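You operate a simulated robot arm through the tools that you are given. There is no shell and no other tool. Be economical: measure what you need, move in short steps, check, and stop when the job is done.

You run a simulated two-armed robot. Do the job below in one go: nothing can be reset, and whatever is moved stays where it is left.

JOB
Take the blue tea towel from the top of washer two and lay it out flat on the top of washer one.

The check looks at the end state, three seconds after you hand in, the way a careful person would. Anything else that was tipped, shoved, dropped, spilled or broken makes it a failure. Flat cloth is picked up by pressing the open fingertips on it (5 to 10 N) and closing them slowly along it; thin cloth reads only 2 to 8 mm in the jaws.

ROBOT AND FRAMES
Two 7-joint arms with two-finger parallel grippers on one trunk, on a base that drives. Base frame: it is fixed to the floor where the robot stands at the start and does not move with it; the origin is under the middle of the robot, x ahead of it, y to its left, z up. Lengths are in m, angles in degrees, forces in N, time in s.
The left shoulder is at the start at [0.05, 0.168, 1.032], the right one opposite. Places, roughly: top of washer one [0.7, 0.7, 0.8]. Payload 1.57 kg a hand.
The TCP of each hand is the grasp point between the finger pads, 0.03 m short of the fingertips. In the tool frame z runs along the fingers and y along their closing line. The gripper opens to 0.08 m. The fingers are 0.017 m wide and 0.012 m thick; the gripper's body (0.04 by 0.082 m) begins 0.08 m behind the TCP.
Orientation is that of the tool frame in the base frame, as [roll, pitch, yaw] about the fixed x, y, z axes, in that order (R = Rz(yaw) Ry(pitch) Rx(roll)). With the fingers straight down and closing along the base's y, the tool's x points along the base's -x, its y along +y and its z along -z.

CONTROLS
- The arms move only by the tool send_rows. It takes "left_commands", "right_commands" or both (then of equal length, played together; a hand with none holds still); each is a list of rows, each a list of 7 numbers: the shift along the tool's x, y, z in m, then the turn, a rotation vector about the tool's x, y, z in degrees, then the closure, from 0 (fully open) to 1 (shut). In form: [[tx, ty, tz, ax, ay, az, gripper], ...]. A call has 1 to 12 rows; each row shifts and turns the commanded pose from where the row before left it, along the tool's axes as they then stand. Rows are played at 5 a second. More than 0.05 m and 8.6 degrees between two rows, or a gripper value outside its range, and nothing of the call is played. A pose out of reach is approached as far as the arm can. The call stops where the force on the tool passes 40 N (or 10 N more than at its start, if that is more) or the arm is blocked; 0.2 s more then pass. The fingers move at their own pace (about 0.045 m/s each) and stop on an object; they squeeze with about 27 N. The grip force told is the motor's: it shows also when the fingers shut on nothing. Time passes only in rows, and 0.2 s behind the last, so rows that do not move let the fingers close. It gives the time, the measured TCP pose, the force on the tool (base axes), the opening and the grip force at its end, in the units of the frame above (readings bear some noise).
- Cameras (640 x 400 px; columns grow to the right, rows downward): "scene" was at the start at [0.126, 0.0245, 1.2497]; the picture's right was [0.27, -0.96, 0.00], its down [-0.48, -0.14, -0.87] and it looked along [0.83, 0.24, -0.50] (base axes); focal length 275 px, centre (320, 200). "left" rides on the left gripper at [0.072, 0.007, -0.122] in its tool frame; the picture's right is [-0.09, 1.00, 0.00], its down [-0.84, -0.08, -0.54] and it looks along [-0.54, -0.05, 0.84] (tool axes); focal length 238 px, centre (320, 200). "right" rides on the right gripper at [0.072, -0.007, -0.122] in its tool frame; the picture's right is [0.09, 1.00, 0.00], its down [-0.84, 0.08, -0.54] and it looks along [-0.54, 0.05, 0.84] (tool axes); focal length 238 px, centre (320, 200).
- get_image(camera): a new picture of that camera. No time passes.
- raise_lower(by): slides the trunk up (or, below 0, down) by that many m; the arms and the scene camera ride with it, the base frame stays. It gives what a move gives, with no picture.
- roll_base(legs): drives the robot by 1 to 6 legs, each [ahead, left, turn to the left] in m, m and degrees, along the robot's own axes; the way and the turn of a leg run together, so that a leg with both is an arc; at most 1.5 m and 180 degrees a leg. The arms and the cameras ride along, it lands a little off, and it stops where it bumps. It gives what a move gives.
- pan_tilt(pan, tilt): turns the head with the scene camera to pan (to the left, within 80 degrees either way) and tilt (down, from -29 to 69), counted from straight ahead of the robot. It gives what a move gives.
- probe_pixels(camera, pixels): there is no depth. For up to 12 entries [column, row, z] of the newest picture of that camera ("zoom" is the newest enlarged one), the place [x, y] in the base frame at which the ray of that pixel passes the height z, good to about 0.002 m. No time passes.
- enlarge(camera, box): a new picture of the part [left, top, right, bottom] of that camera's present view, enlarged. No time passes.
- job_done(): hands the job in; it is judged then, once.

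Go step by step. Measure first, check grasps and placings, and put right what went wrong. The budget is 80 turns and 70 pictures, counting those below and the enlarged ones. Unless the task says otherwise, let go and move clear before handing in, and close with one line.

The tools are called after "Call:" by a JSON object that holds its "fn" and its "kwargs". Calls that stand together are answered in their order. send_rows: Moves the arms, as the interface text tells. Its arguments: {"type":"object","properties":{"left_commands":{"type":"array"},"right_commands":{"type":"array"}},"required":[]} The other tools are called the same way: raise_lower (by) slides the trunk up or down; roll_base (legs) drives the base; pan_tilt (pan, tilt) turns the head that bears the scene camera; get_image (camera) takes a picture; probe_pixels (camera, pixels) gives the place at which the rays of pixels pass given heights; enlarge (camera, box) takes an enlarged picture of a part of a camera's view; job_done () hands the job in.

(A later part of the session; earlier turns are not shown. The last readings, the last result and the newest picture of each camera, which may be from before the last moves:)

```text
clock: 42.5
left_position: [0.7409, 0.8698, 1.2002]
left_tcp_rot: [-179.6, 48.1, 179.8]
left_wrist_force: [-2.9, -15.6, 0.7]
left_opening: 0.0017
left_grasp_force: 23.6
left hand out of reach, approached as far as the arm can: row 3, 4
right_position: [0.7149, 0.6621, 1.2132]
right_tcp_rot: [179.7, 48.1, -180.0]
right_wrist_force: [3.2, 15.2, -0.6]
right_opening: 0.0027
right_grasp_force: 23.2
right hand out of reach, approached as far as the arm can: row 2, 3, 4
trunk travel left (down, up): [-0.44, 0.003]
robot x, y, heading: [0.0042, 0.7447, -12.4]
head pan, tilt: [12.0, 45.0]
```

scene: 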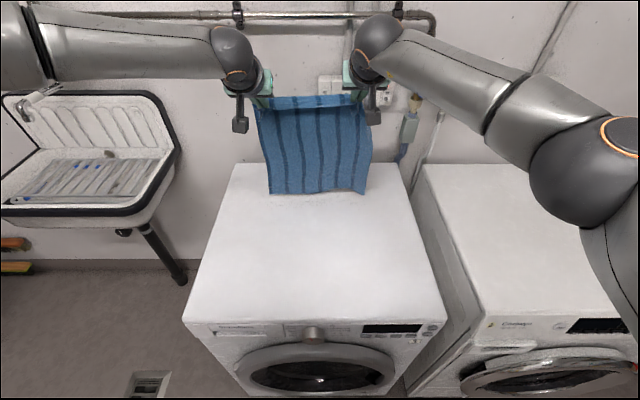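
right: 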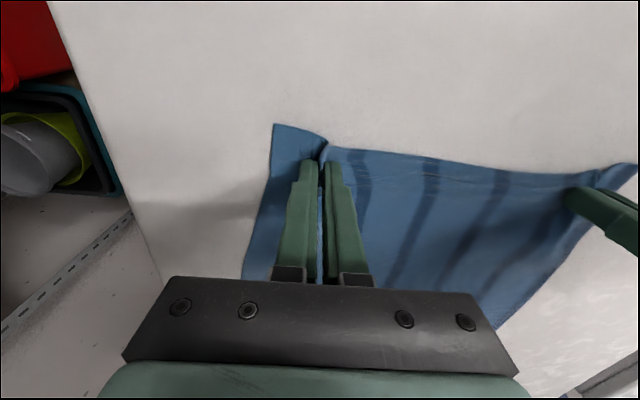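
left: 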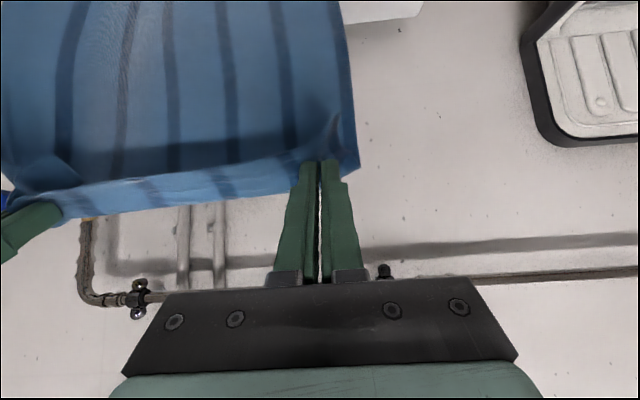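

The right hand is the limiting one, since it works across the body. I'll turn the base back 5.4° with a matching side shift, which levels the hands at x ≈ 0.73, and include a cautious 2.5 cm ahead.

Call:
{"fn": "roll_base", "kwargs": {"legs": [[0, 0, 5.4], [0.033, -0.061, 0]]}}

Call:
{"fn": "send_rows", "kwargs": {"left_commands": [[-0.01, 0, 0.0111, 0, -8, 0, 1], [-0.0084, 0, 0.0124, 0, -8, 0, 1], [-0.0066, 0, 0.0135, 0, -6, 0, 1], [0, 0, 0, 0, 0, 0, 1]], "right_commands": [[-0.01, 0, 0.0111, 0, -8, 0, 1], [-0.0084, 0, 0.0124, 0, -8, 0, 1], [-0.0066, 0, 0.0135, 0, -6, 0, 1], [0, 0, 0, 0, 0, 0, 1]]}}

Call:
{"fn": "get_image", "kwargs": {"camera": "scene"}}

```text
clock: 44.1
left_position: [0.7522, 0.8739, 1.2024]
left_tcp_rot: [-179.7, 48.3, -174.9]
left_wrist_force: [-1.2, -18.3, 1.1]
left_opening: 0.0016
left_grasp_force: 23.5
right_position: [0.7435, 0.6642, 1.2135]
right_tcp_rot: [179.7, 48.1, -174.7]
right_wrist_force: [1.5, 17.1, -0.7]
right_opening: 0.0023
right_grasp_force: 23.5
trunk travel left (down, up): [-0.44, 0.003]
robot x, y, heading: [0.0266, 0.6833, -6.7]
head pan, tilt: [12.0, 45.0]
```

```text
clock: 45.1
left_position: [0.7824, 0.8832, 1.2053]
left_tcp_rot: [-178.9, 70.3, -174.8]
left_wrist_force: [0.5, -17.3, 1.0]
left_opening: 0.0013
left_grasp_force: 23.2
left hand out of reach, approached as far as the arm can: row 2, 3
right_position: [0.7853, 0.6715, 1.2118]
right_tcp_rot: [179.4, 70.2, -174.7]
right_wrist_force: [-0.2, 18.1, -0.6]
right_opening: 0.0026
right_grasp_force: 24.5
trunk travel left (down, up): [-0.44, 0.003]
robot x, y, heading: [0.031, 0.6812, -6.8]
head pan, tilt: [12.0, 45.0]
```

```text
44 pictures are left
```

scene: 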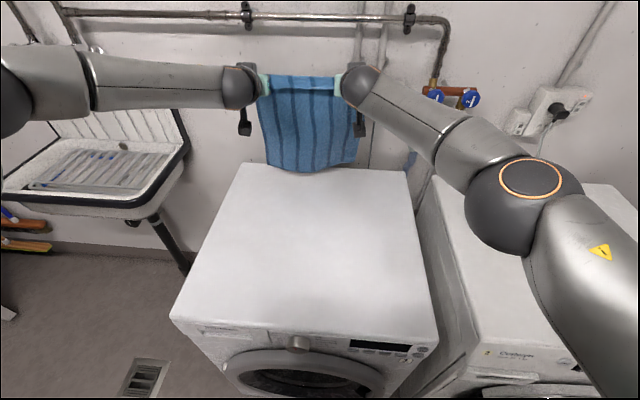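

The hands are level at x ≈ 0.784, so the tail hangs near x ≈ 0.81, about 6 cm above the top. I'll lower 7 cm until the tail touches, easing the right hand inward to lower the tension, and look.

Call:
{"fn": "send_rows", "kwargs": {"left_commands": [[0.0165, 0, 0.006, 0, 0, 0, 1], [0.0165, 0, 0.006, 0, 0, 0, 1], [0.0165, 0, 0.006, 0, 0, 0, 1], [0.0165, 0, 0.006, 0, 0, 0, 1], [0, 0, 0, 0, 0, 0, 1]], "right_commands": [[0.018, 0.004, 0.0065, 0, 0, 0, 1], [0.018, 0.004, 0.0065, 0, 0, 0, 1], [0.018, 0, 0.0065, 0, 0, 0, 1], [0.018, 0, 0.0065, 0, 0, 0, 1], [0, 0, 0, 0, 0, 0, 1]]}}

Call:
{"fn": "get_image", "kwargs": {"camera": "scene"}}

```text
clock: 46.3
left_position: [0.7619, 0.8969, 1.1473]
left_tcp_rot: [-178.5, 70.0, -174.4]
left_wrist_force: [2.3, -22.4, 0.9]
left_opening: 0.0017
left_grasp_force: 23.3
left hand out of reach, approached as far as the arm can: row 1, 2, 3, 4
right_position: [0.784, 0.6858, 1.156]
right_tcp_rot: [179.0, 70.2, -174.4]
right_wrist_force: [-2.1, 21.6, -1.2]
right_opening: 0.0025
right_grasp_force: 23.9
right hand out of reach, approached as far as the arm can: row 4
trunk travel left (down, up): [-0.44, 0.003]
robot x, y, heading: [0.0265, 0.6805, -7.2]
head pan, tilt: [12.0, 45.0]
```

```text
43 pictures are left
```

scene: 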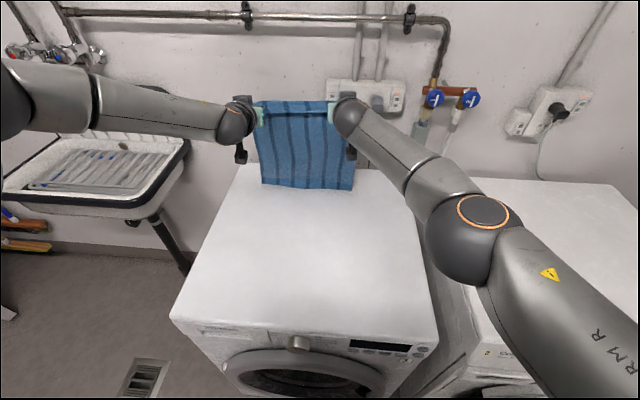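

The tail is about to touch at roughly (262–352, 188), but the left hand has drifted outward to y = 0.897. I'll now sweep the hands back and down along an arc, unwinding the pitch and letting the spacing close about 1 cm; first half now.

Call:
{"fn": "send_rows", "kwargs": {"left_commands": [[0.0097, -0.003, -0.009, 0, 4, 0, 1], [0.0172, 0.001, -0.0289, 0, 4, 0, 1], [0.0219, 0.001, -0.0252, 0, 4, 0, 1], [0.0257, 0.001, -0.0208, 0, 4, 0, 1], [0.0291, 0.001, -0.0157, 0, 4, 0, 1], [0.0313, 0.001, -0.0101, 0, 4, 0, 1], [0, 0, 0, 0, 0, 0, 1]], "right_commands": [[0.0285, 0.003, -0.0256, 0, 4, 0, 1], [0.0172, 0.003, -0.0289, 0, 4, 0, 1], [0.0219, 0.003, -0.0252, 0, 4, 0, 1], [0.0257, 0.003, -0.0208, 0, 4, 0, 1], [0.0291, 0.003, -0.0157, 0, 4, 0, 1], [0.0313, 0.003, -0.0101, 0, 4, 0, 1], [0, 0, 0, 0, 0, 0, 1]]}}

Call:
{"fn": "get_image", "kwargs": {"camera": "scene"}}

```text
clock: 47.9
left_position: [0.5969, 0.89, 1.0871]
left_tcp_rot: [-179.4, 46.1, -174.8]
left_wrist_force: [-0.2, -14.3, -0.5]
left_opening: 0.0017
left_grasp_force: 23.5
right_position: [0.5954, 0.6791, 1.0839]
right_tcp_rot: [179.5, 46.0, -174.7]
right_wrist_force: [0.8, 14.5, 1.3]
right_opening: 0.0024
right_grasp_force: 24.1
trunk travel left (down, up): [-0.44, 0.003]
robot x, y, heading: [0.0286, 0.6814, -7.0]
head pan, tilt: [12.0, 45.0]
```

```text
42 pictures are left
```

scene: 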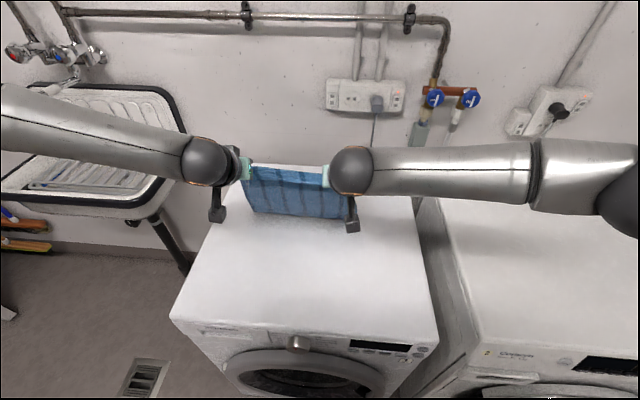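

The hands are on track. I'll check where the tail is with the wrist camera and a probe.

Call:
{"fn": "get_image", "kwargs": {"camera": "right"}}

Call:
{"fn": "probe_pixels", "kwargs": {"camera": "scene", "pixels": [[255, 211, 0.8], [343, 219, 0.8], [232, 166, 0.8], [412, 198, 0.8]]}}

```text
41 pictures are left
```

right: 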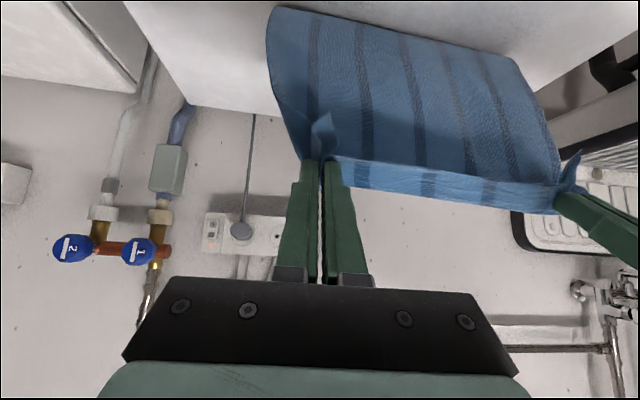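

```text
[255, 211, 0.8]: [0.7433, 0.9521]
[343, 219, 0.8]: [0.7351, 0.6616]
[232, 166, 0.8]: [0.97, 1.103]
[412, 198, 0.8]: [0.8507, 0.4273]
```

The bend is at x ≈ 0.74, so the tail reaches to about 0.78, as wanted. I'll continue the arc.

Call:
{"fn": "send_rows", "kwargs": {"left_commands": [[0.0325, 0.0018, -0.004, 0, 4, 0, 1], [0.0328, 0.0015, 0.0018, 0, 4, 0, 1], [0.032, 0.001, 0.0077, 0, 4, 0, 1], [0.03, 0.0008, 0.0135, 0, 4, 0, 1], [0.0273, 0.0006, 0.0189, 0, 4, 0, 1], [0.0234, 0.0004, 0.0236, 0, 4, 0, 1], [0, 0, 0, 0, 0, 0, 1]], "right_commands": [[0.0325, 0.0026, -0.004, 0, 4, 0, 1], [0.0328, 0.0025, 0.0018, 0, 4, 0, 1], [0.032, 0.0022, 0.0077, 0, 4, 0, 1], [0.03, 0.0018, 0.0135, 0, 4, 0, 1], [0.0273, 0.0016, 0.0189, 0, 4, 0, 1], [0.0234, 0.0014, 0.0236, 0, 4, 0, 1], [0, 0, 0, 0, 0, 0, 1]]}}

Call:
{"fn": "get_image", "kwargs": {"camera": "right"}}

Call:
{"fn": "get_image", "kwargs": {"camera": "scene"}}

```text
clock: 49.5
left_position: [0.4871, 0.8853, 0.9265]
left_tcp_rot: [-179.7, 22.2, -175.0]
left_wrist_force: [0.4, -6.3, -0.7]
left_opening: 0.0016
left_grasp_force: 23.5
right_position: [0.485, 0.6785, 0.9232]
right_tcp_rot: [-180.0, 22.0, -174.7]
right_wrist_force: [-0.2, 8.2, 0.7]
right_opening: 0.0023
right_grasp_force: 24.0
trunk travel left (down, up): [-0.44, 0.003]
robot x, y, heading: [0.025, 0.6777, -7.0]
head pan, tilt: [12.0, 45.0]
```

```text
40 pictures are left
```

right: 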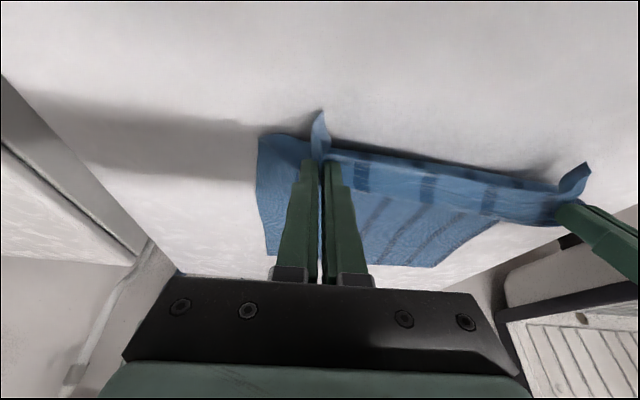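

```text
39 pictures are left
```

scene: 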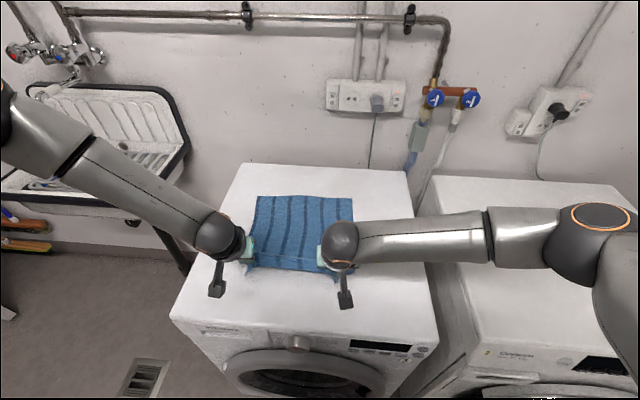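

The towel is laying down well, with its tail edge at (258,197)–(351,199). I'll measure that and finish lowering, keeping a slight drag back.

Call:
{"fn": "probe_pixels", "kwargs": {"camera": "scene", "pixels": [[258, 197, 0.802], [352, 200, 0.802]]}}

Call:
{"fn": "send_rows", "kwargs": {"left_commands": [[0.0191, 0.0002, 0.0277, 0, 4, 0, 1], [0.0139, 0, 0.0309, 0, 4, 0, 1], [0.0069, 0, 0.024, 0, 4, 0, 1], [0, 0, 0, 0, 0, 0, 1]], "right_commands": [[0.0191, 0.0012, 0.0277, 0, 4, 0, 1], [0.0139, 0.001, 0.0309, 0, 4, 0, 1], [0.0069, 0.001, 0.022, 0, 4, 0, 1], [0, 0, 0, 0, 0, 0, 1]]}}

Call:
{"fn": "get_image", "kwargs": {"camera": "right"}}

Call:
{"fn": "get_image", "kwargs": {"camera": "scene"}}

```text
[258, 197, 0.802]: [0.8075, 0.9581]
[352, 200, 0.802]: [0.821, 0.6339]
```

```text
clock: 50.0
left_position: [0.4692, 0.8957, 0.9076]
left_tcp_rot: [-178.8, 16.1, -175.4]
left_wrist_force: [0.3, -6.9, -0.9]
left_opening: 0.0015
left_grasp_force: 23.1
left hand out of reach, approached as far as the arm can: row 1, 2
right_position: [0.4776, 0.6907, 0.8841]
right_tcp_rot: [178.7, 16.8, -174.2]
right_wrist_force: [-1.2, 6.1, 8.1]
right_opening: 0.0023
right_grasp_force: 23.3
trunk travel left (down, up): [-0.44, 0.003]
robot x, y, heading: [0.0273, 0.6772, -7.0]
head pan, tilt: [12.0, 45.0]
stopped in row 2 (right hand): the force on the tool passed its limit (the readings are from after the stop); the commanded pose is now the measured one
```

```text
38 pictures are left
```

right: 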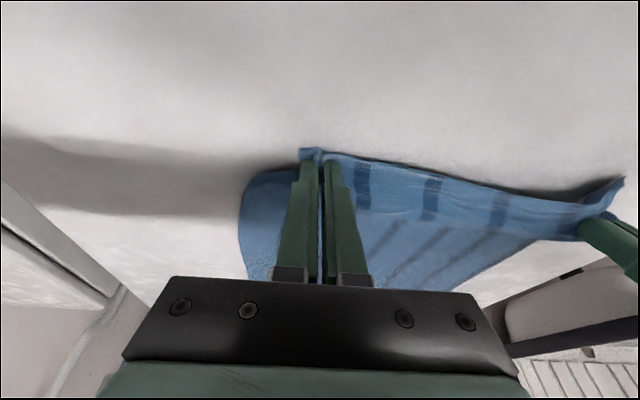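

```text
37 pictures are left
```

scene: 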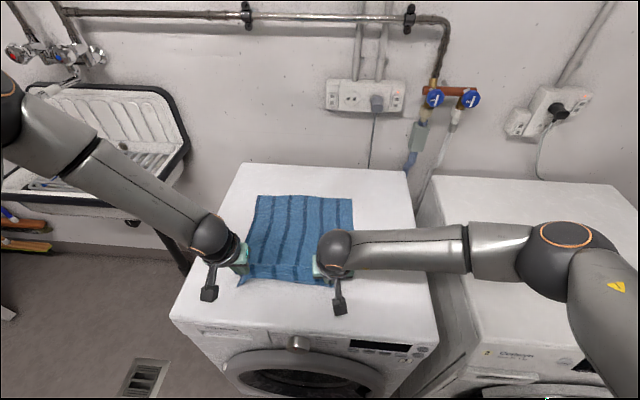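

The right hand made contact at TCP z = 0.884, so washer one's top is also at about 0.85. The tail is then at x ≈ 0.77 and the front edge near 0.41, still on the top. The left arm can't go lower with the trunk raised, so I'll lift the right 2 cm and lower the trunk.

Call:
{"fn": "send_rows", "kwargs": {"right_commands": [[-0.0064, 0, -0.0211, 0, 0, 0, 1], [0, 0, 0, 0, 0, 0, 1]]}}

Call:
{"fn": "raise_lower", "kwargs": {"by": -0.02}}

```text
clock: 50.6
left_position: [0.4709, 0.895, 0.9071]
left_tcp_rot: [-179.1, 16.0, -175.3]
left_wrist_force: [-0.2, -9.2, -0.3]
left_opening: 0.0017
left_grasp_force: 23.5
right_position: [0.4766, 0.6868, 0.9041]
right_tcp_rot: [179.0, 16.7, -174.4]
right_wrist_force: [0.3, 9.8, -0.5]
right_opening: 0.0026
right_grasp_force: 23.8
trunk travel left (down, up): [-0.44, 0.003]
robot x, y, heading: [0.0277, 0.6815, -6.9]
head pan, tilt: [12.0, 45.0]
```

```text
clock: 51.3
left_position: [0.4701, 0.8955, 0.8875]
left_tcp_rot: [-179.1, 16.2, -175.4]
left_wrist_force: [0.4, -11.6, 0.3]
left_opening: 0.0015
left_grasp_force: 23.7
right_position: [0.4767, 0.6861, 0.8851]
right_tcp_rot: [178.9, 16.8, -174.4]
right_wrist_force: [0.0, 11.7, 1.0]
right_opening: 0.0024
right_grasp_force: 23.8
trunk travel left (down, up): [-0.42, 0.023]
robot x, y, heading: [0.0306, 0.6829, -7.1]
head pan, tilt: [12.0, 45.0]
```

Both tips are now just above the surface. I'll pull back about 2.5 cm to take out slack while watching the forces.

Call:
{"fn": "send_rows", "kwargs": {"left_commands": [[0.008, 0.0007, -0.0023, 0, 0, 0, 1], [0.008, 0.0007, -0.0023, 0, 0, 0, 1], [0.008, 0.0007, -0.0023, 0, 0, 0, 1], [0, 0, 0, 0, 0, 0, 1]], "right_commands": [[0.008, 0.0007, -0.0023, 0, 0, 0, 1], [0.008, 0.0007, -0.0023, 0, 0, 0, 1], [0.008, 0.0007, -0.0023, 0, 0, 0, 1], [0, 0, 0, 0, 0, 0, 1]]}}

Call:
{"fn": "get_image", "kwargs": {"camera": "scene"}}

Call:
{"fn": "get_image", "kwargs": {"camera": "left"}}

```text
clock: 52.3
left_position: [0.4453, 0.8962, 0.8857]
left_tcp_rot: [-179.1, 16.1, -175.3]
left_wrist_force: [0.7, -12.8, -0.7]
left_opening: 0.0015
left_grasp_force: 23.7
right_position: [0.4523, 0.6851, 0.8844]
right_tcp_rot: [179.0, 16.7, -174.3]
right_wrist_force: [-0.1, 11.4, 0.8]
right_opening: 0.0021
right_grasp_force: 23.6
trunk travel left (down, up): [-0.42, 0.023]
robot x, y, heading: [0.0307, 0.6816, -6.9]
head pan, tilt: [12.0, 45.0]
```

```text
36 pictures are left
```

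scene: 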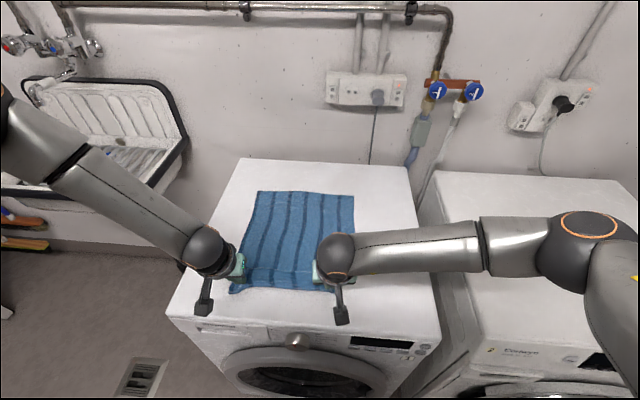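

```text
35 pictures are left
```

left: 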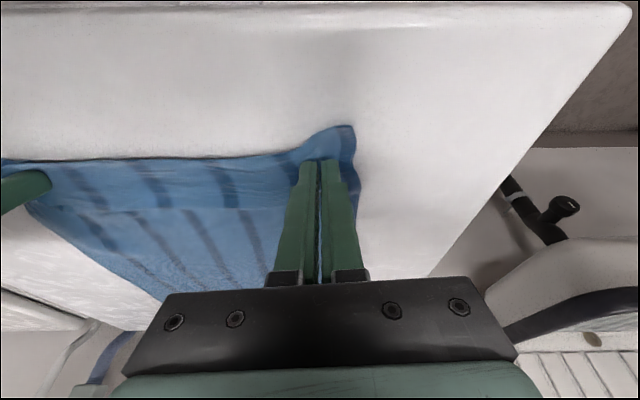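

The towel lies flat except for the pinched folds at the near corners. I'll open the fingers slowly at surface level, which should spread the folds.

Call:
{"fn": "send_rows", "kwargs": {"left_commands": [[0, 0, 0, 0, 0, 0, 0.93], [0, 0, 0, 0, 0, 0, 0.86], [0, 0, 0, 0, 0, 0, 0.79], [0, 0, 0, 0, 0, 0, 0.7], [0, 0, 0, 0, 0, 0, 0.6], [0, 0, 0, 0, 0, 0, 0.5], [0, 0, 0, 0, 0, 0, 0.5]], "right_commands": [[0, 0, 0, 0, 0, 0, 0.93], [0, 0, 0, 0, 0, 0, 0.86], [0, 0, 0, 0, 0, 0, 0.79], [0, 0, 0, 0, 0, 0, 0.7], [0, 0, 0, 0, 0, 0, 0.6], [0, 0, 0, 0, 0, 0, 0.5], [0, 0, 0, 0, 0, 0, 0.5]]}}

Call:
{"fn": "get_image", "kwargs": {"camera": "left"}}

Call:
{"fn": "get_image", "kwargs": {"camera": "right"}}

```text
clock: 53.9
left_position: [0.4471, 0.8966, 0.8877]
left_tcp_rot: [-179.2, 16.0, -175.3]
left_wrist_force: [-0.3, 0.5, 0.4]
left_opening: 0.0399
left_grasp_force: 0.0
right_position: [0.4525, 0.6853, 0.8848]
right_tcp_rot: [179.2, 16.7, -174.4]
right_wrist_force: [1.2, 0.2, -0.7]
right_opening: 0.0401
right_grasp_force: 0.0
trunk travel left (down, up): [-0.42, 0.023]
robot x, y, heading: [0.0289, 0.6803, -7.0]
head pan, tilt: [12.0, 45.0]
```

```text
34 pictures are left
```

left: 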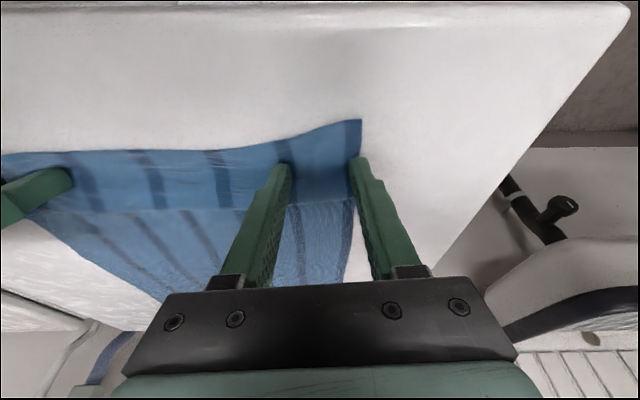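

```text
33 pictures are left
```

right: 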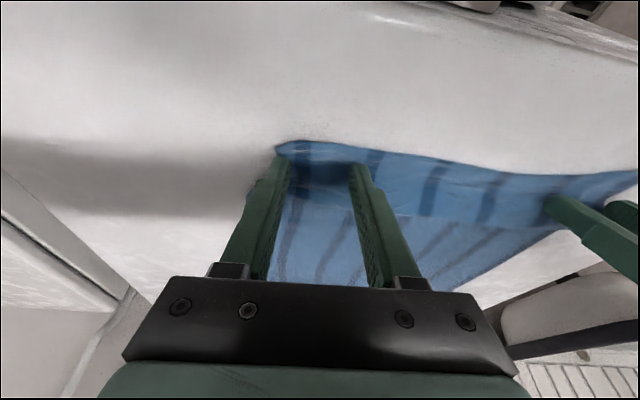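

Both are released and the folds have opened. I'll lift both hands clear and inspect.

Call:
{"fn": "send_rows", "kwargs": {"left_commands": [[0, 0, -0.02, 0, 0, 0, 0.5], [0, 0, -0.04, 0, 0, 0, 0.5], [0, 0, -0.04, 0, 0, 0, 0.5], [0.02, 0.02, -0.04, 0, 0, 0, 0.5], [0.02, 0.03, -0.03, 0, 0, 0, 0.5]], "right_commands": [[0, 0, -0.02, 0, 0, 0, 0.5], [0, 0, -0.04, 0, 0, 0, 0.5], [0, 0, -0.04, 0, 0, 0, 0.5], [0.02, -0.02, -0.04, 0, 0, 0, 0.5], [0.02, -0.03, -0.03, 0, 0, 0, 0.5]]}}

Call:
{"fn": "get_image", "kwargs": {"camera": "scene"}}

Call:
{"fn": "get_image", "kwargs": {"camera": "right"}}

Call:
{"fn": "get_image", "kwargs": {"camera": "left"}}

```text
clock: 55.1
left_position: [0.3764, 0.9485, 1.0356]
left_tcp_rot: [-179.2, 15.8, -175.3]
left_wrist_force: [0.2, -0.2, -0.2]
left_opening: 0.0398
left_grasp_force: 0.1
left hand out of reach, approached as far as the arm can: row 5
right_position: [0.3722, 0.6231, 1.0365]
right_tcp_rot: [179.1, 16.7, -174.3]
right_wrist_force: [0.0, -0.4, 0.1]
right_opening: 0.0403
right_grasp_force: 0.0
trunk travel left (down, up): [-0.42, 0.023]
robot x, y, heading: [0.0287, 0.6809, -6.9]
head pan, tilt: [12.0, 45.0]
```

```text
32 pictures are left
```

scene: 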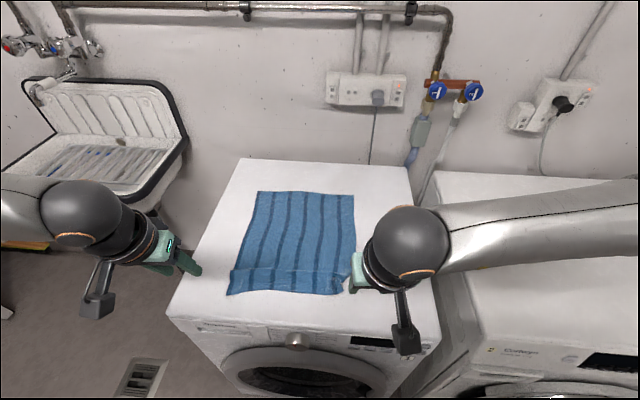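

```text
31 pictures are left
```

right: 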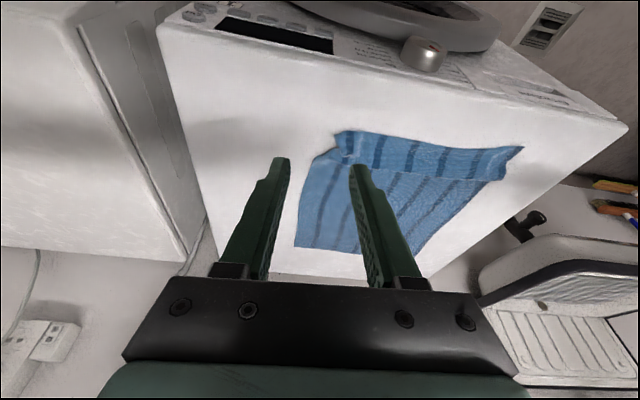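

```text
30 pictures are left
```

left: 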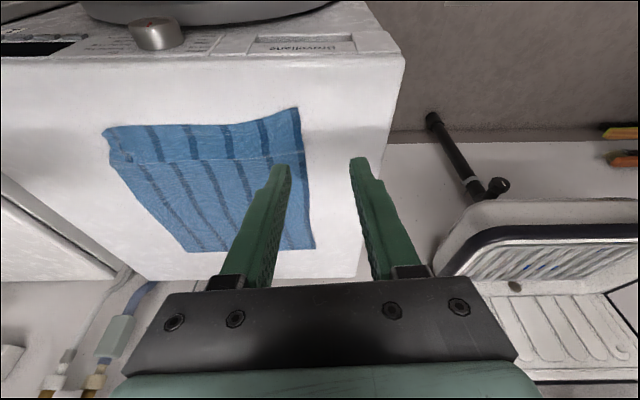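

It's nearly flat, but there's a line across near the front edge and something at the near-right corner. I'll move the right hand clear and zoom in.

Call:
{"fn": "send_rows", "kwargs": {"left_commands": [[0, 0, -0.02, 0, 0, 0, 0.5], [0, 0, -0.02, 0, 0, 0, 0.5], [0, 0, -0.02, 0, 0, 0, 0.5], [0, 0, 0, 0, 0, 0, 0.5]], "right_commands": [[0.01, -0.04, -0.02, 0, 0, 0, 0.5], [0.01, -0.04, -0.02, 0, 0, 0, 0.5], [0.01, -0.04, -0.02, 0, 0, 0, 0.5], [0, 0, 0, 0, 0, 0, 0.5]]}}

Call:
{"fn": "enlarge", "kwargs": {"camera": "scene", "box": [210, 170, 390, 310]}}

Call:
{"fn": "enlarge", "kwargs": {"camera": "left", "box": [60, 60, 360, 280]}}

```text
clock: 56.1
left_position: [0.3737, 0.9501, 1.0951]
left_tcp_rot: [-179.2, 15.9, -175.3]
left_wrist_force: [-0.1, -0.4, 0.8]
left_opening: 0.04
left_grasp_force: 0.0
left hand out of reach, approached as far as the arm can: row 1, 2
right_position: [0.3389, 0.4992, 1.0831]
right_tcp_rot: [179.2, 16.7, -174.3]
right_wrist_force: [0.4, -0.7, -0.7]
right_opening: 0.0401
right_grasp_force: 0.1
trunk travel left (down, up): [-0.42, 0.023]
robot x, y, heading: [0.0285, 0.68, -6.8]
head pan, tilt: [12.0, 45.0]
```

```text
2.86 times, centred on (300, 240) of scene
```

zoom: 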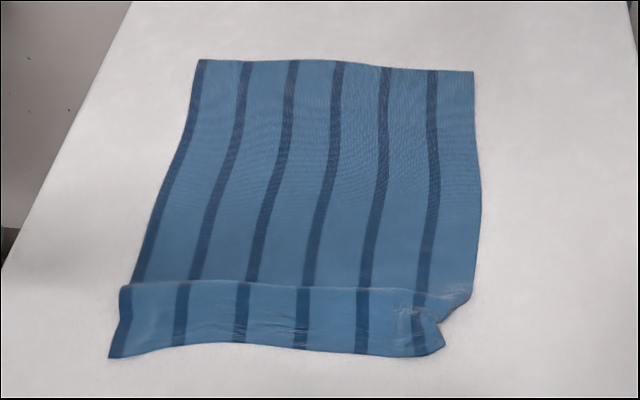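

```text
1.82 times, centred on (210, 170) of left
```

zoom: 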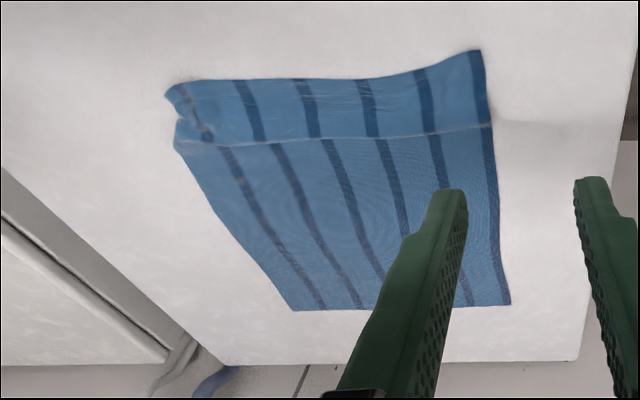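

The front strip overlaps slightly along a Z-crease, and the near-right corner is tucked. I'll measure how much length is lost.

Call:
{"fn": "probe_pixels", "kwargs": {"camera": "zoom", "pixels": [[198, 60, 0.85], [473, 71, 0.85], [109, 357, 0.85], [440, 350, 0.85], [122, 288, 0.85], [472, 295, 0.85], [304, 350, 0.85], [245, 290, 0.85]]}}

```text
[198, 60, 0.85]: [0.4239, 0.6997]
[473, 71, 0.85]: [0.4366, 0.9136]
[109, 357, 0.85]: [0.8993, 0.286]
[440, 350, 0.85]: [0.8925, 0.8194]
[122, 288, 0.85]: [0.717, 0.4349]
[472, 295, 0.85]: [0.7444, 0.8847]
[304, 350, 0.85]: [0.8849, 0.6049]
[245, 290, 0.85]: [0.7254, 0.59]
```

The newest zoom was the left camera's, so I'll redo the probe with the correct pixels in both views.

Call:
{"fn": "probe_pixels", "kwargs": {"camera": "scene", "pixels": [[257.3, 191, 0.85], [353.6, 194.9, 0.85], [226.1, 295, 0.85], [362, 292.5, 0.85], [230.7, 270.8, 0.85], [373.2, 273.3, 0.85], [293, 292, 0.85], [168, 313, 0.85], [441, 335, 0.85]]}}

Call:
{"fn": "probe_pixels", "kwargs": {"camera": "zoom", "pixels": [[480, 50, 0.85], [166, 92, 0.85], [490, 125, 0.85], [177, 150, 0.85], [510, 304, 0.85], [293, 310, 0.85]]}}

```text
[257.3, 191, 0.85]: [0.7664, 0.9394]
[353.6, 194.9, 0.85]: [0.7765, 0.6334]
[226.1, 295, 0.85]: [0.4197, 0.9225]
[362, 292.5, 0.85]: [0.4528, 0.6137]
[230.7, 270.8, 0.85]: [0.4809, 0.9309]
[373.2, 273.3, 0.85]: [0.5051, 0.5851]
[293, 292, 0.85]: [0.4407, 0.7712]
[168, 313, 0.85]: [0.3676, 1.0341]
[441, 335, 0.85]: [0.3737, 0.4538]
```

```text
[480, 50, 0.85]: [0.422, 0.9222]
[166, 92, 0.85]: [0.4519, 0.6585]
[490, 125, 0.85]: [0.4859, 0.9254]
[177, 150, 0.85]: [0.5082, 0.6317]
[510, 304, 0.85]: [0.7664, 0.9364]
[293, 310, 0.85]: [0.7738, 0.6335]
```

About 1.5–3.5 cm is taken up in the crease, more on the right. I'll look closely at the right corner before dragging the front edge toward me.

Call:
{"fn": "get_image", "kwargs": {"camera": "right"}}

Call:
{"fn": "enlarge", "kwargs": {"camera": "scene", "box": [320, 250, 400, 300]}}

```text
27 pictures are left
```

right: 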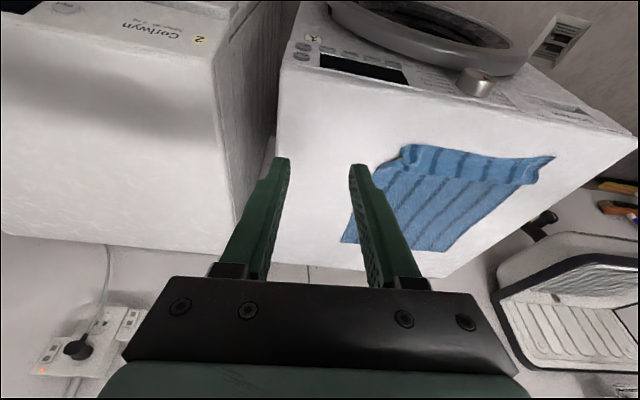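

```text
8.00 times, centred on (360, 275) of scene
```

zoom: 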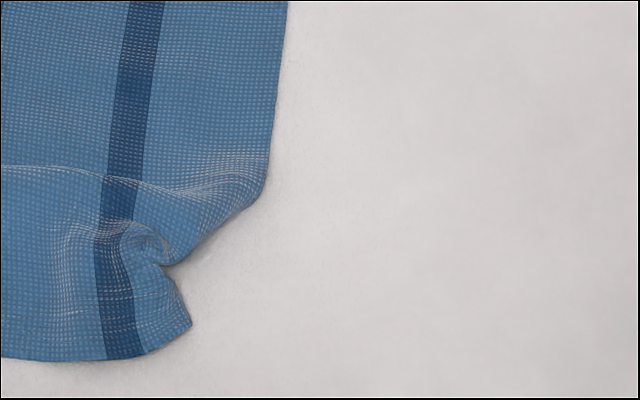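

The near-right corner is still bunched: its tip is at about (0.452, 0.659) and should be near (0.415, 0.625). I'll bring the right hand over it with fingers closed and pointing down, then press and drag outward.

Call:
{"fn": "send_rows", "kwargs": {"right_commands": [[0, 0, 0, 0, 8.3, 0, 1], [0, 0, 0, 0, 8.3, 0, 1], [-0.0275, 0.032, 0, 0, 0, 0, 1], [-0.0275, 0.032, 0, 0, 0, 0, 1], [-0.0275, 0.032, 0, 0, 0, 0, 1], [-0.0275, 0.032, 0, 0, 0, 0, 1], [-0.0275, 0.032, 0, 0, 0, 0, 1], [0, 0, 0.045, 0, 0, 0, 1], [0, 0, 0.045, 0, 0, 0, 1], [0, 0, 0.045, 0, 0, 0, 1], [0, 0, 0.04, 0, 0, 0, 1], [0, 0, 0, 0, 0, 0, 1]]}}

Call:
{"fn": "get_image", "kwargs": {"camera": "right"}}

```text
clock: 58.7
left_position: [0.3743, 0.9502, 1.0951]
left_tcp_rot: [-179.1, 16.0, -175.4]
left_wrist_force: [-0.7, -0.3, 1.0]
left_opening: 0.0398
left_grasp_force: 0.1
right_position: [0.4565, 0.6747, 0.91]
right_tcp_rot: [179.2, 0.2, -174.2]
right_wrist_force: [-1.6, 0.4, 1.4]
right_opening: 0.0
right_grasp_force: 20.6
trunk travel left (down, up): [-0.42, 0.023]
robot x, y, heading: [0.0273, 0.6789, -6.7]
head pan, tilt: [12.0, 45.0]
```

```text
25 pictures are left
```

right: 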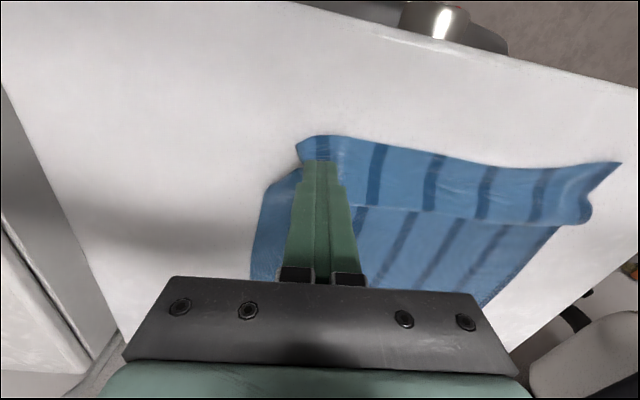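

The fingertips are over the bunched corner. I'll lower to contact.

Call:
{"fn": "send_rows", "kwargs": {"right_commands": [[0, 0, 0.02, 0, 0, 0, 1], [0, 0, 0.007, 0, 0, 0, 1], [0, 0, 0.002, 0, 0, 0, 1], [0, 0, 0, 0, 0, 0, 1]]}}

```text
clock: 59.7
left_position: [0.3732, 0.9492, 1.0961]
left_tcp_rot: [-179.2, 16.0, -175.2]
left_wrist_force: [0.3, 0.7, -0.5]
left_opening: 0.0401
left_grasp_force: 0.1
right_position: [0.4563, 0.6759, 0.8831]
right_tcp_rot: [179.0, 0.3, -174.3]
right_wrist_force: [-0.9, -2.7, 14.7]
right_opening: 0.0
right_grasp_force: 21.2
trunk travel left (down, up): [-0.42, 0.023]
robot x, y, heading: [0.0325, 0.678, -6.9]
head pan, tilt: [12.0, 45.0]
```

It's pressing at 14.7 N. I'll ease slightly and drag 3.5 cm outward diagonally, then lift and look.

Call:
{"fn": "send_rows", "kwargs": {"right_commands": [[0, 0, -0.0007, 0, 0, 0, 1], [0.0077, -0.0063, 0, 0, 0, 0, 1], [0.0077, -0.0063, 0, 0, 0, 0, 1], [0.0077, -0.0063, 0, 0, 0, 0, 1], [0.0077, -0.0063, 0, 0, 0, 0, 1], [0.0077, -0.0063, 0, 0, 0, 0, 1], [0, 0, 0, 0, 0, 0, 1], [0, 0, -0.03, 0, 0, 0, 1], [0.02, -0.04, -0.02, 0, 0, 0, 1], [0.0, -0.045, -0.02, 0, 0, 0, 1], [0.0, -0.045, -0.02, 0, 0, 0, 1]]}}

Call:
{"fn": "enlarge", "kwargs": {"camera": "scene", "box": [210, 170, 390, 310]}}

```text
clock: 62.1
left_position: [0.3735, 0.9492, 1.0956]
left_tcp_rot: [-179.1, 16.0, -175.2]
left_wrist_force: [0.1, -0.2, 0.2]
left_opening: 0.0398
left_grasp_force: 0.0
right_position: [0.4163, 0.5061, 0.9695]
right_tcp_rot: [179.1, 0.1, -174.1]
right_wrist_force: [-0.2, -0.8, 0.8]
right_opening: 0.0001
right_grasp_force: 20.6
trunk travel left (down, up): [-0.42, 0.023]
robot x, y, heading: [0.0279, 0.6818, -6.7]
head pan, tilt: [12.0, 45.0]
```

```text
2.86 times, centred on (300, 240) of scene
```

zoom: 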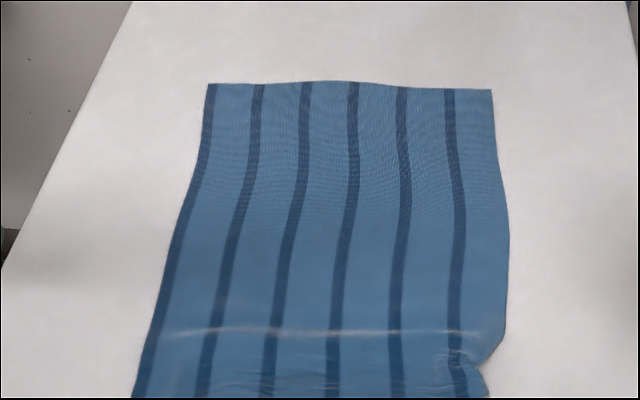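

The whole towel slid with the finger instead of just the corner, so I'll need one hand to anchor it while the other pulls. I'll check the overall position.

Call:
{"fn": "get_image", "kwargs": {"camera": "scene"}}

Call:
{"fn": "probe_pixels", "kwargs": {"camera": "scene", "pixels": [[281, 159, 0.85], [380, 161, 0.85]]}}

```text
23 pictures are left
```

scene: 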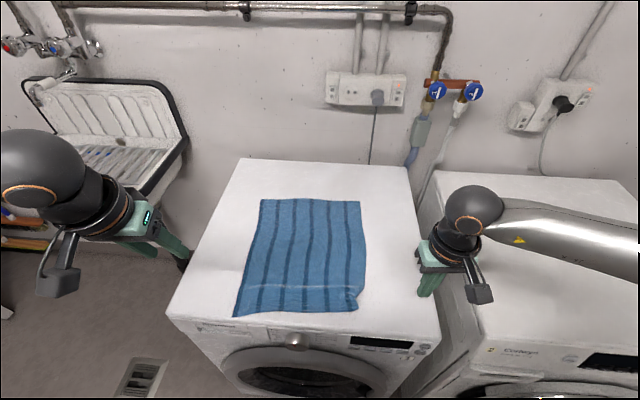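

```text
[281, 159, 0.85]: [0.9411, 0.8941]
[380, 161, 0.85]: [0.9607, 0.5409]
```

The towel is now close to the front. Plan: lower the trunk for better left reach, anchor the bunched corner with the right hand, and pull the body forward-left with the left. I'll raise the right hand first.

Call:
{"fn": "send_rows", "kwargs": {"right_commands": [[0, 0, -0.045, 0, 0, 0, 1], [0, 0, -0.045, 0, 0, 0, 1], [0, 0, -0.045, 0, 0, 0, 1]], "left_commands": [[0, 0, 0, 0, 8, 0, 1], [0, 0, 0, 0, 8, 0, 1], [0, 0, 0, 0, 0, 0, 1]]}}

Call:
{"fn": "probe_pixels", "kwargs": {"camera": "scene", "pixels": [[235, 316, 0.85], [357, 309, 0.85], [366, 284, 0.85], [262, 200, 0.85], [359, 202, 0.85], [172, 314, 0.85], [440, 333, 0.85]]}}

Call:
{"fn": "raise_lower", "kwargs": {"by": -0.12}}

```text
clock: 62.9
left_position: [0.37, 0.9485, 1.0952]
left_tcp_rot: [-179.2, 0.1, -175.6]
left_wrist_force: [0.4, 0.0, 0.6]
left_opening: 0.0
left_grasp_force: 16.9
right_position: [0.4164, 0.5064, 1.1043]
right_tcp_rot: [179.1, 0.1, -174.1]
right_wrist_force: [-0.5, 1.2, 0.2]
right_opening: 0.0
right_grasp_force: 21.3
trunk travel left (down, up): [-0.42, 0.023]
robot x, y, heading: [0.0298, 0.6806, -7.0]
head pan, tilt: [12.0, 45.0]
```

```text
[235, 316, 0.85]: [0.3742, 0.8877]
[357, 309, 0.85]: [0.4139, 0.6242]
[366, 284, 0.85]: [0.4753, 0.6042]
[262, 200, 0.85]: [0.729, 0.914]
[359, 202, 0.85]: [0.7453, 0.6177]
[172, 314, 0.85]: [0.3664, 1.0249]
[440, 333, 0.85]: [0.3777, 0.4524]
```

```text
clock: 64.4
left_position: [0.3712, 0.9487, 0.9751]
left_tcp_rot: [-179.2, 0.1, -175.5]
left_wrist_force: [0.6, -0.2, 0.8]
left_opening: 0.0
left_grasp_force: 20.9
right_position: [0.4142, 0.5067, 0.9837]
right_tcp_rot: [179.2, 0.2, -174.1]
right_wrist_force: [0.5, 1.0, -0.1]
right_opening: 0.0001
right_grasp_force: 21.3
trunk travel left (down, up): [-0.3, 0.143]
robot x, y, heading: [0.0302, 0.6777, -7.2]
head pan, tilt: [12.0, 45.0]
```

Left will press at about (0.55, 0.84) and right at the corner (0.42, 0.635). I'll move both to hover there.

Call:
{"fn": "send_rows", "kwargs": {"left_commands": [[-0.034, -0.0245, 0, 0, 0, 0, 1], [-0.034, -0.0245, 0, 0, 0, 0, 1], [-0.034, -0.0245, 0, 0, 0, 0, 1], [-0.034, -0.0245, 0, 0, 0, 0, 1], [-0.034, -0.0245, 0, 0, 0, 0, 1], [0, 0, 0.04, 0, 0, 0, 1], [0, 0, 0.04, 0, 0, 0, 1], [0, 0, 0, 0, 0, 0, 1]], "right_commands": [[-0.0039, 0.0255, 0, 0, 0, 0, 1], [-0.0039, 0.0255, 0, 0, 0, 0, 1], [-0.0039, 0.0255, 0, 0, 0, 0, 1], [-0.0039, 0.0255, 0, 0, 0, 0, 1], [-0.0039, 0.0255, 0, 0, 0, 0, 1], [0, 0, 0.044, 0, 0, 0, 1], [0, 0, 0.044, 0, 0, 0, 1], [0, 0, 0, 0, 0, 0, 1]]}}

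Call:
{"fn": "get_image", "kwargs": {"camera": "right"}}

```text
clock: 66.2
left_position: [0.5497, 0.8392, 0.8981]
left_tcp_rot: [-179.2, 0.1, -175.5]
left_wrist_force: [-0.1, -0.2, 0.4]
left_opening: 0.0
left_grasp_force: 21.1
right_position: [0.422, 0.6377, 0.8968]
right_tcp_rot: [179.3, 0.2, -174.2]
right_wrist_force: [-0.6, 0.3, 0.0]
right_opening: 0.0001
right_grasp_force: 21.5
trunk travel left (down, up): [-0.3, 0.143]
robot x, y, heading: [0.0309, 0.6823, -7.1]
head pan, tilt: [12.0, 45.0]
```

```text
22 pictures are left
```

right: 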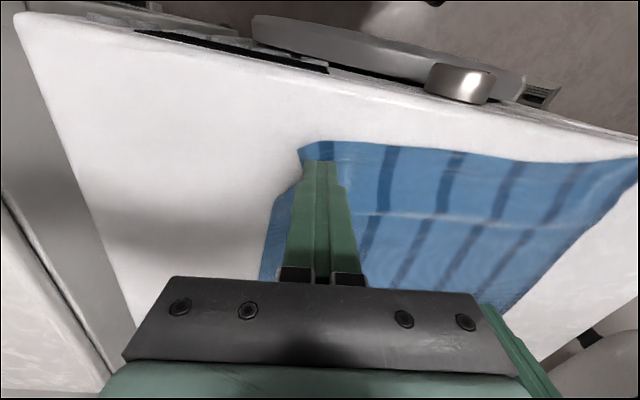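

The right fingertip is over the corner. I'll lower both to contact.

Call:
{"fn": "send_rows", "kwargs": {"left_commands": [[0, 0, 0.01, 0, 0, 0, 1], [0, 0, 0.005, 0, 0, 0, 1], [0, 0, 0.001, 0, 0, 0, 1], [0, 0, 0, 0, 0, 0, 1]], "right_commands": [[0, 0, 0.01, 0, 0, 0, 1], [0, 0, 0.004, 0, 0, 0, 1], [0, 0, 0.001, 0, 0, 0, 1], [0, 0, 0, 0, 0, 0, 1]]}}

```text
clock: 67.2
left_position: [0.5456, 0.8434, 0.887]
left_tcp_rot: [-179.2, 0.2, -175.5]
left_wrist_force: [-0.5, 0.8, -0.4]
left_opening: 0.0001
left_grasp_force: 21.2
left hand out of reach, approached as far as the arm can: row 1, 3
right_position: [0.4214, 0.6382, 0.8831]
right_tcp_rot: [179.2, 0.2, -174.3]
right_wrist_force: [-0.1, -1.7, 8.0]
right_opening: 0.0001
right_grasp_force: 20.6
trunk travel left (down, up): [-0.3, 0.143]
robot x, y, heading: [0.0306, 0.682, -7.0]
head pan, tilt: [12.0, 45.0]
```

Right presses at 8 N. The left is at its inward limit, so I'll shift it 3 cm outward and press there.

Call:
{"fn": "send_rows", "kwargs": {"left_commands": [[0, 0.02, 0, 0, 0, 0, 1], [0, 0.012, 0.003, 0, 0, 0, 1], [0, 0, 0.0015, 0, 0, 0, 1], [0, 0, 0.001, 0, 0, 0, 1], [0, 0, 0, 0, 0, 0, 1]]}}

```text
clock: 68.4
left_position: [0.5441, 0.8746, 0.8808]
left_tcp_rot: [-179.2, 0.5, -175.5]
left_wrist_force: [-2.2, -0.2, 14.6]
left_opening: 0.0
left_grasp_force: 21.2
right_position: [0.4211, 0.6378, 0.8826]
right_tcp_rot: [179.1, 0.3, -174.2]
right_wrist_force: [1.7, 1.2, 7.9]
right_opening: 0.0
right_grasp_force: 21.1
trunk travel left (down, up): [-0.3, 0.143]
robot x, y, heading: [0.0311, 0.6848, -7.0]
head pan, tilt: [12.0, 45.0]
```

Left is at 14.6 N and right at 7.9 N. I'll pull the body 3 cm forward-left with the left hand while the right anchors the corner.

Call:
{"fn": "send_rows", "kwargs": {"left_commands": [[-0.0064, 0.0051, 0, 0, 0, 0, 1], [-0.0064, 0.0051, 0, 0, 0, 0, 1], [-0.0064, 0.0051, 0, 0, 0, 0, 1], [-0.0064, 0.0051, 0, 0, 0, 0, 1], [-0.0064, 0.0051, 0, 0, 0, 0, 1], [0, 0, 0, 0, 0, 0, 1]]}}

Call:
{"fn": "get_image", "kwargs": {"camera": "scene"}}

Call:
{"fn": "get_image", "kwargs": {"camera": "right"}}

```text
clock: 69.8
left_position: [0.573, 0.9023, 0.8809]
left_tcp_rot: [-179.2, 0.2, -175.5]
left_wrist_force: [-5.5, -5.3, 20.0]
left_opening: 0.0001
left_grasp_force: 21.1
right_position: [0.4213, 0.6373, 0.8816]
right_tcp_rot: [179.1, 0.3, -174.3]
right_wrist_force: [2.3, 1.8, 4.2]
right_opening: 0.0
right_grasp_force: 21.0
trunk travel left (down, up): [-0.3, 0.143]
robot x, y, heading: [0.0285, 0.6798, -7.0]
head pan, tilt: [12.0, 45.0]
```

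```text
21 pictures are left
```

scene: 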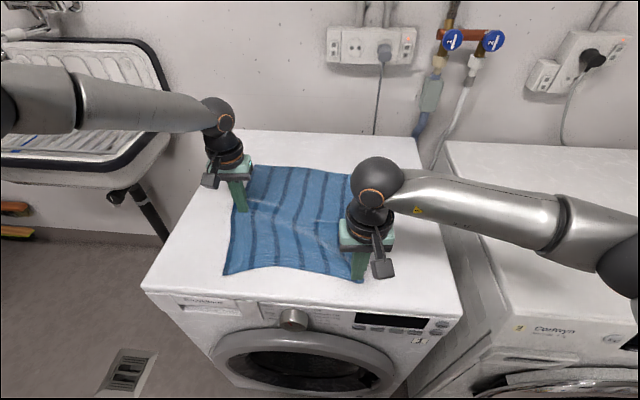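

```text
20 pictures are left
```

right: 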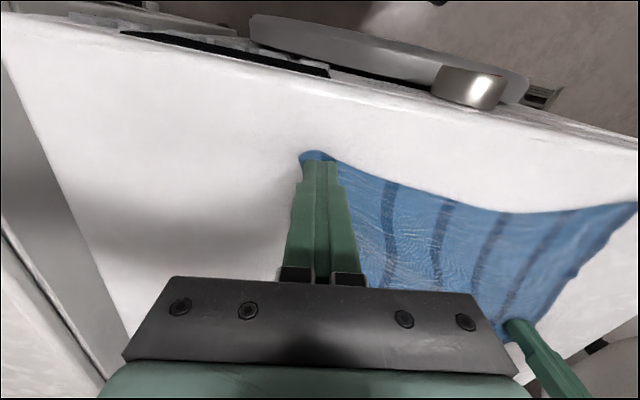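

The cloth is stretched diagonally between the hands, so the bunch should be open. I'll lift both and look.

Call:
{"fn": "send_rows", "kwargs": {"left_commands": [[0, 0, -0.015, 0, 0, 0, 1], [0, 0, -0.03, 0, 0, 0, 1], [0, 0.04, -0.02, 0, 0, 0, 1], [0.02, 0.04, 0, 0, 0, 0, 1]], "right_commands": [[0, 0, -0.015, 0, 0, 0, 1], [0, 0, -0.03, 0, 0, 0, 1], [0, -0.045, -0.01, 0, 0, 0, 1], [0, -0.045, 0, 0, 0, 0, 1]]}}

Call:
{"fn": "enlarge", "kwargs": {"camera": "scene", "box": [190, 140, 410, 290]}}

```text
clock: 70.8
left_position: [0.5469, 0.9834, 0.9413]
left_tcp_rot: [-179.2, 0.1, -175.5]
left_wrist_force: [-0.5, -0.4, 0.7]
left_opening: 0.0
left_grasp_force: 21.6
right_position: [0.432, 0.5479, 0.9385]
right_tcp_rot: [179.2, 0.1, -174.1]
right_wrist_force: [0.4, 0.5, -0.5]
right_opening: 0.0001
right_grasp_force: 20.9
trunk travel left (down, up): [-0.3, 0.143]
robot x, y, heading: [0.0314, 0.6835, -7.1]
head pan, tilt: [12.0, 45.0]
```

```text
2.67 times, centred on (300, 215) of scene
```

zoom: 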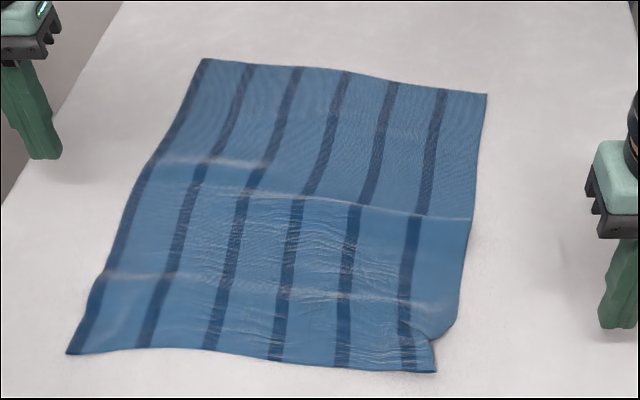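

The towel is well placed again and the corner is better, though a tuck remains at zoom (430,340) plus faint ridges. I'll measure the outline.

Call:
{"fn": "probe_pixels", "kwargs": {"camera": "zoom", "pixels": [[203, 59, 0.85], [487, 94, 0.85], [67, 354, 0.85], [436, 371, 0.85], [456, 322, 0.85], [430, 338, 0.85], [472, 220, 0.85], [150, 160, 0.85], [270, 360, 0.85]]}}

Call:
{"fn": "enlarge", "kwargs": {"camera": "scene", "box": [310, 235, 374, 275]}}

```text
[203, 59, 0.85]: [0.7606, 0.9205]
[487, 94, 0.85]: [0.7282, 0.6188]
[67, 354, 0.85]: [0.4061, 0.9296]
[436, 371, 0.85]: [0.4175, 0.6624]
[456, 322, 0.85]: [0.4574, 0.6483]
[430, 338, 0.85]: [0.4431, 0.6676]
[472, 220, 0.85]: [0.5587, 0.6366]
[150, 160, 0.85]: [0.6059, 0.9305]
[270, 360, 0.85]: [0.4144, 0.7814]
```

```text
10.00 times, centred on (342, 255) of scene
```

zoom: 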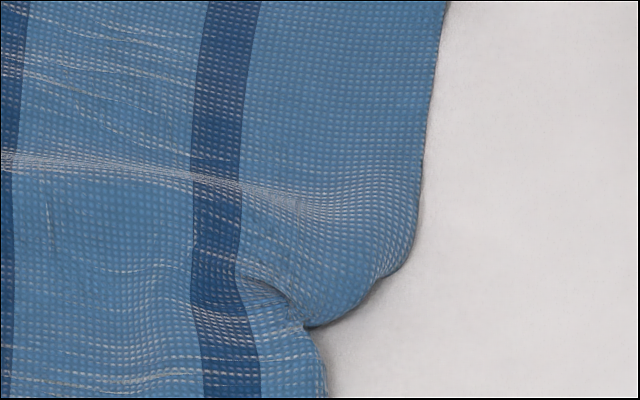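

The corner flap, about 2×3 cm, is tucked under just right of the last stripe. I'll pinch just inside it, lift so the flap hangs free, and lay it down while moving inward so it unrolls outward.

Call:
{"fn": "send_rows", "kwargs": {"right_commands": [[-0.0052, 0.0377, 0, 0, 0, 0, 0.5], [-0.0052, 0.0377, 0, 0, 0, 0, 0.5], [-0.0052, 0.0377, 0, 0, 0, 0, 0.5], [-0.0052, 0.0377, 0, 0, 0, 0, 0.5], [0, 0, 0.03, 0, 0, 0, 0.5], [0, 0, 0.015, 0, 0, 0, 0.5], [0, 0, 0, 0, 0, 0, 0.5]]}}

Call:
{"fn": "get_image", "kwargs": {"camera": "right"}}

```text
clock: 72.4
left_position: [0.5483, 0.981, 0.942]
left_tcp_rot: [-179.2, 0.0, -175.6]
left_wrist_force: [-0.8, 0.1, 0.6]
left_opening: 0.0
left_grasp_force: 21.8
right_position: [0.4368, 0.6999, 0.8933]
right_tcp_rot: [179.2, 0.3, -174.2]
right_wrist_force: [0.3, -0.2, 0.3]
right_opening: 0.0401
right_grasp_force: 0.1
trunk travel left (down, up): [-0.3, 0.143]
robot x, y, heading: [0.0294, 0.6819, -6.6]
head pan, tilt: [12.0, 45.0]
```

```text
17 pictures are left
```

right: 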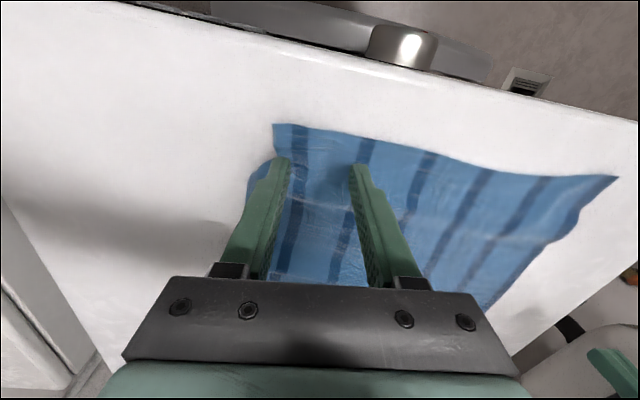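

The outer finger is over the tuck, so I'll shift 1.2 cm inward and press.

Call:
{"fn": "send_rows", "kwargs": {"right_commands": [[0.004, 0.012, 0, 0, 0, 0, 0.5], [0, 0, 0.0095, 0, 0, 0, 0.5], [0, 0, 0.0015, 0, 0, 0, 0.5], [0, 0, 0, 0, 0, 0, 0.5]]}}

```text
clock: 73.4
left_position: [0.5476, 0.9831, 0.9399]
left_tcp_rot: [-179.3, 0.1, -175.4]
left_wrist_force: [-0.5, 0.7, 0.6]
left_opening: 0.0
left_grasp_force: 21.3
right_position: [0.4319, 0.7114, 0.8826]
right_tcp_rot: [179.2, 0.2, -174.2]
right_wrist_force: [0.0, -0.5, 1.9]
right_opening: 0.0403
right_grasp_force: 0.1
trunk travel left (down, up): [-0.3, 0.143]
robot x, y, heading: [0.029, 0.6817, -6.9]
head pan, tilt: [12.0, 45.0]
```

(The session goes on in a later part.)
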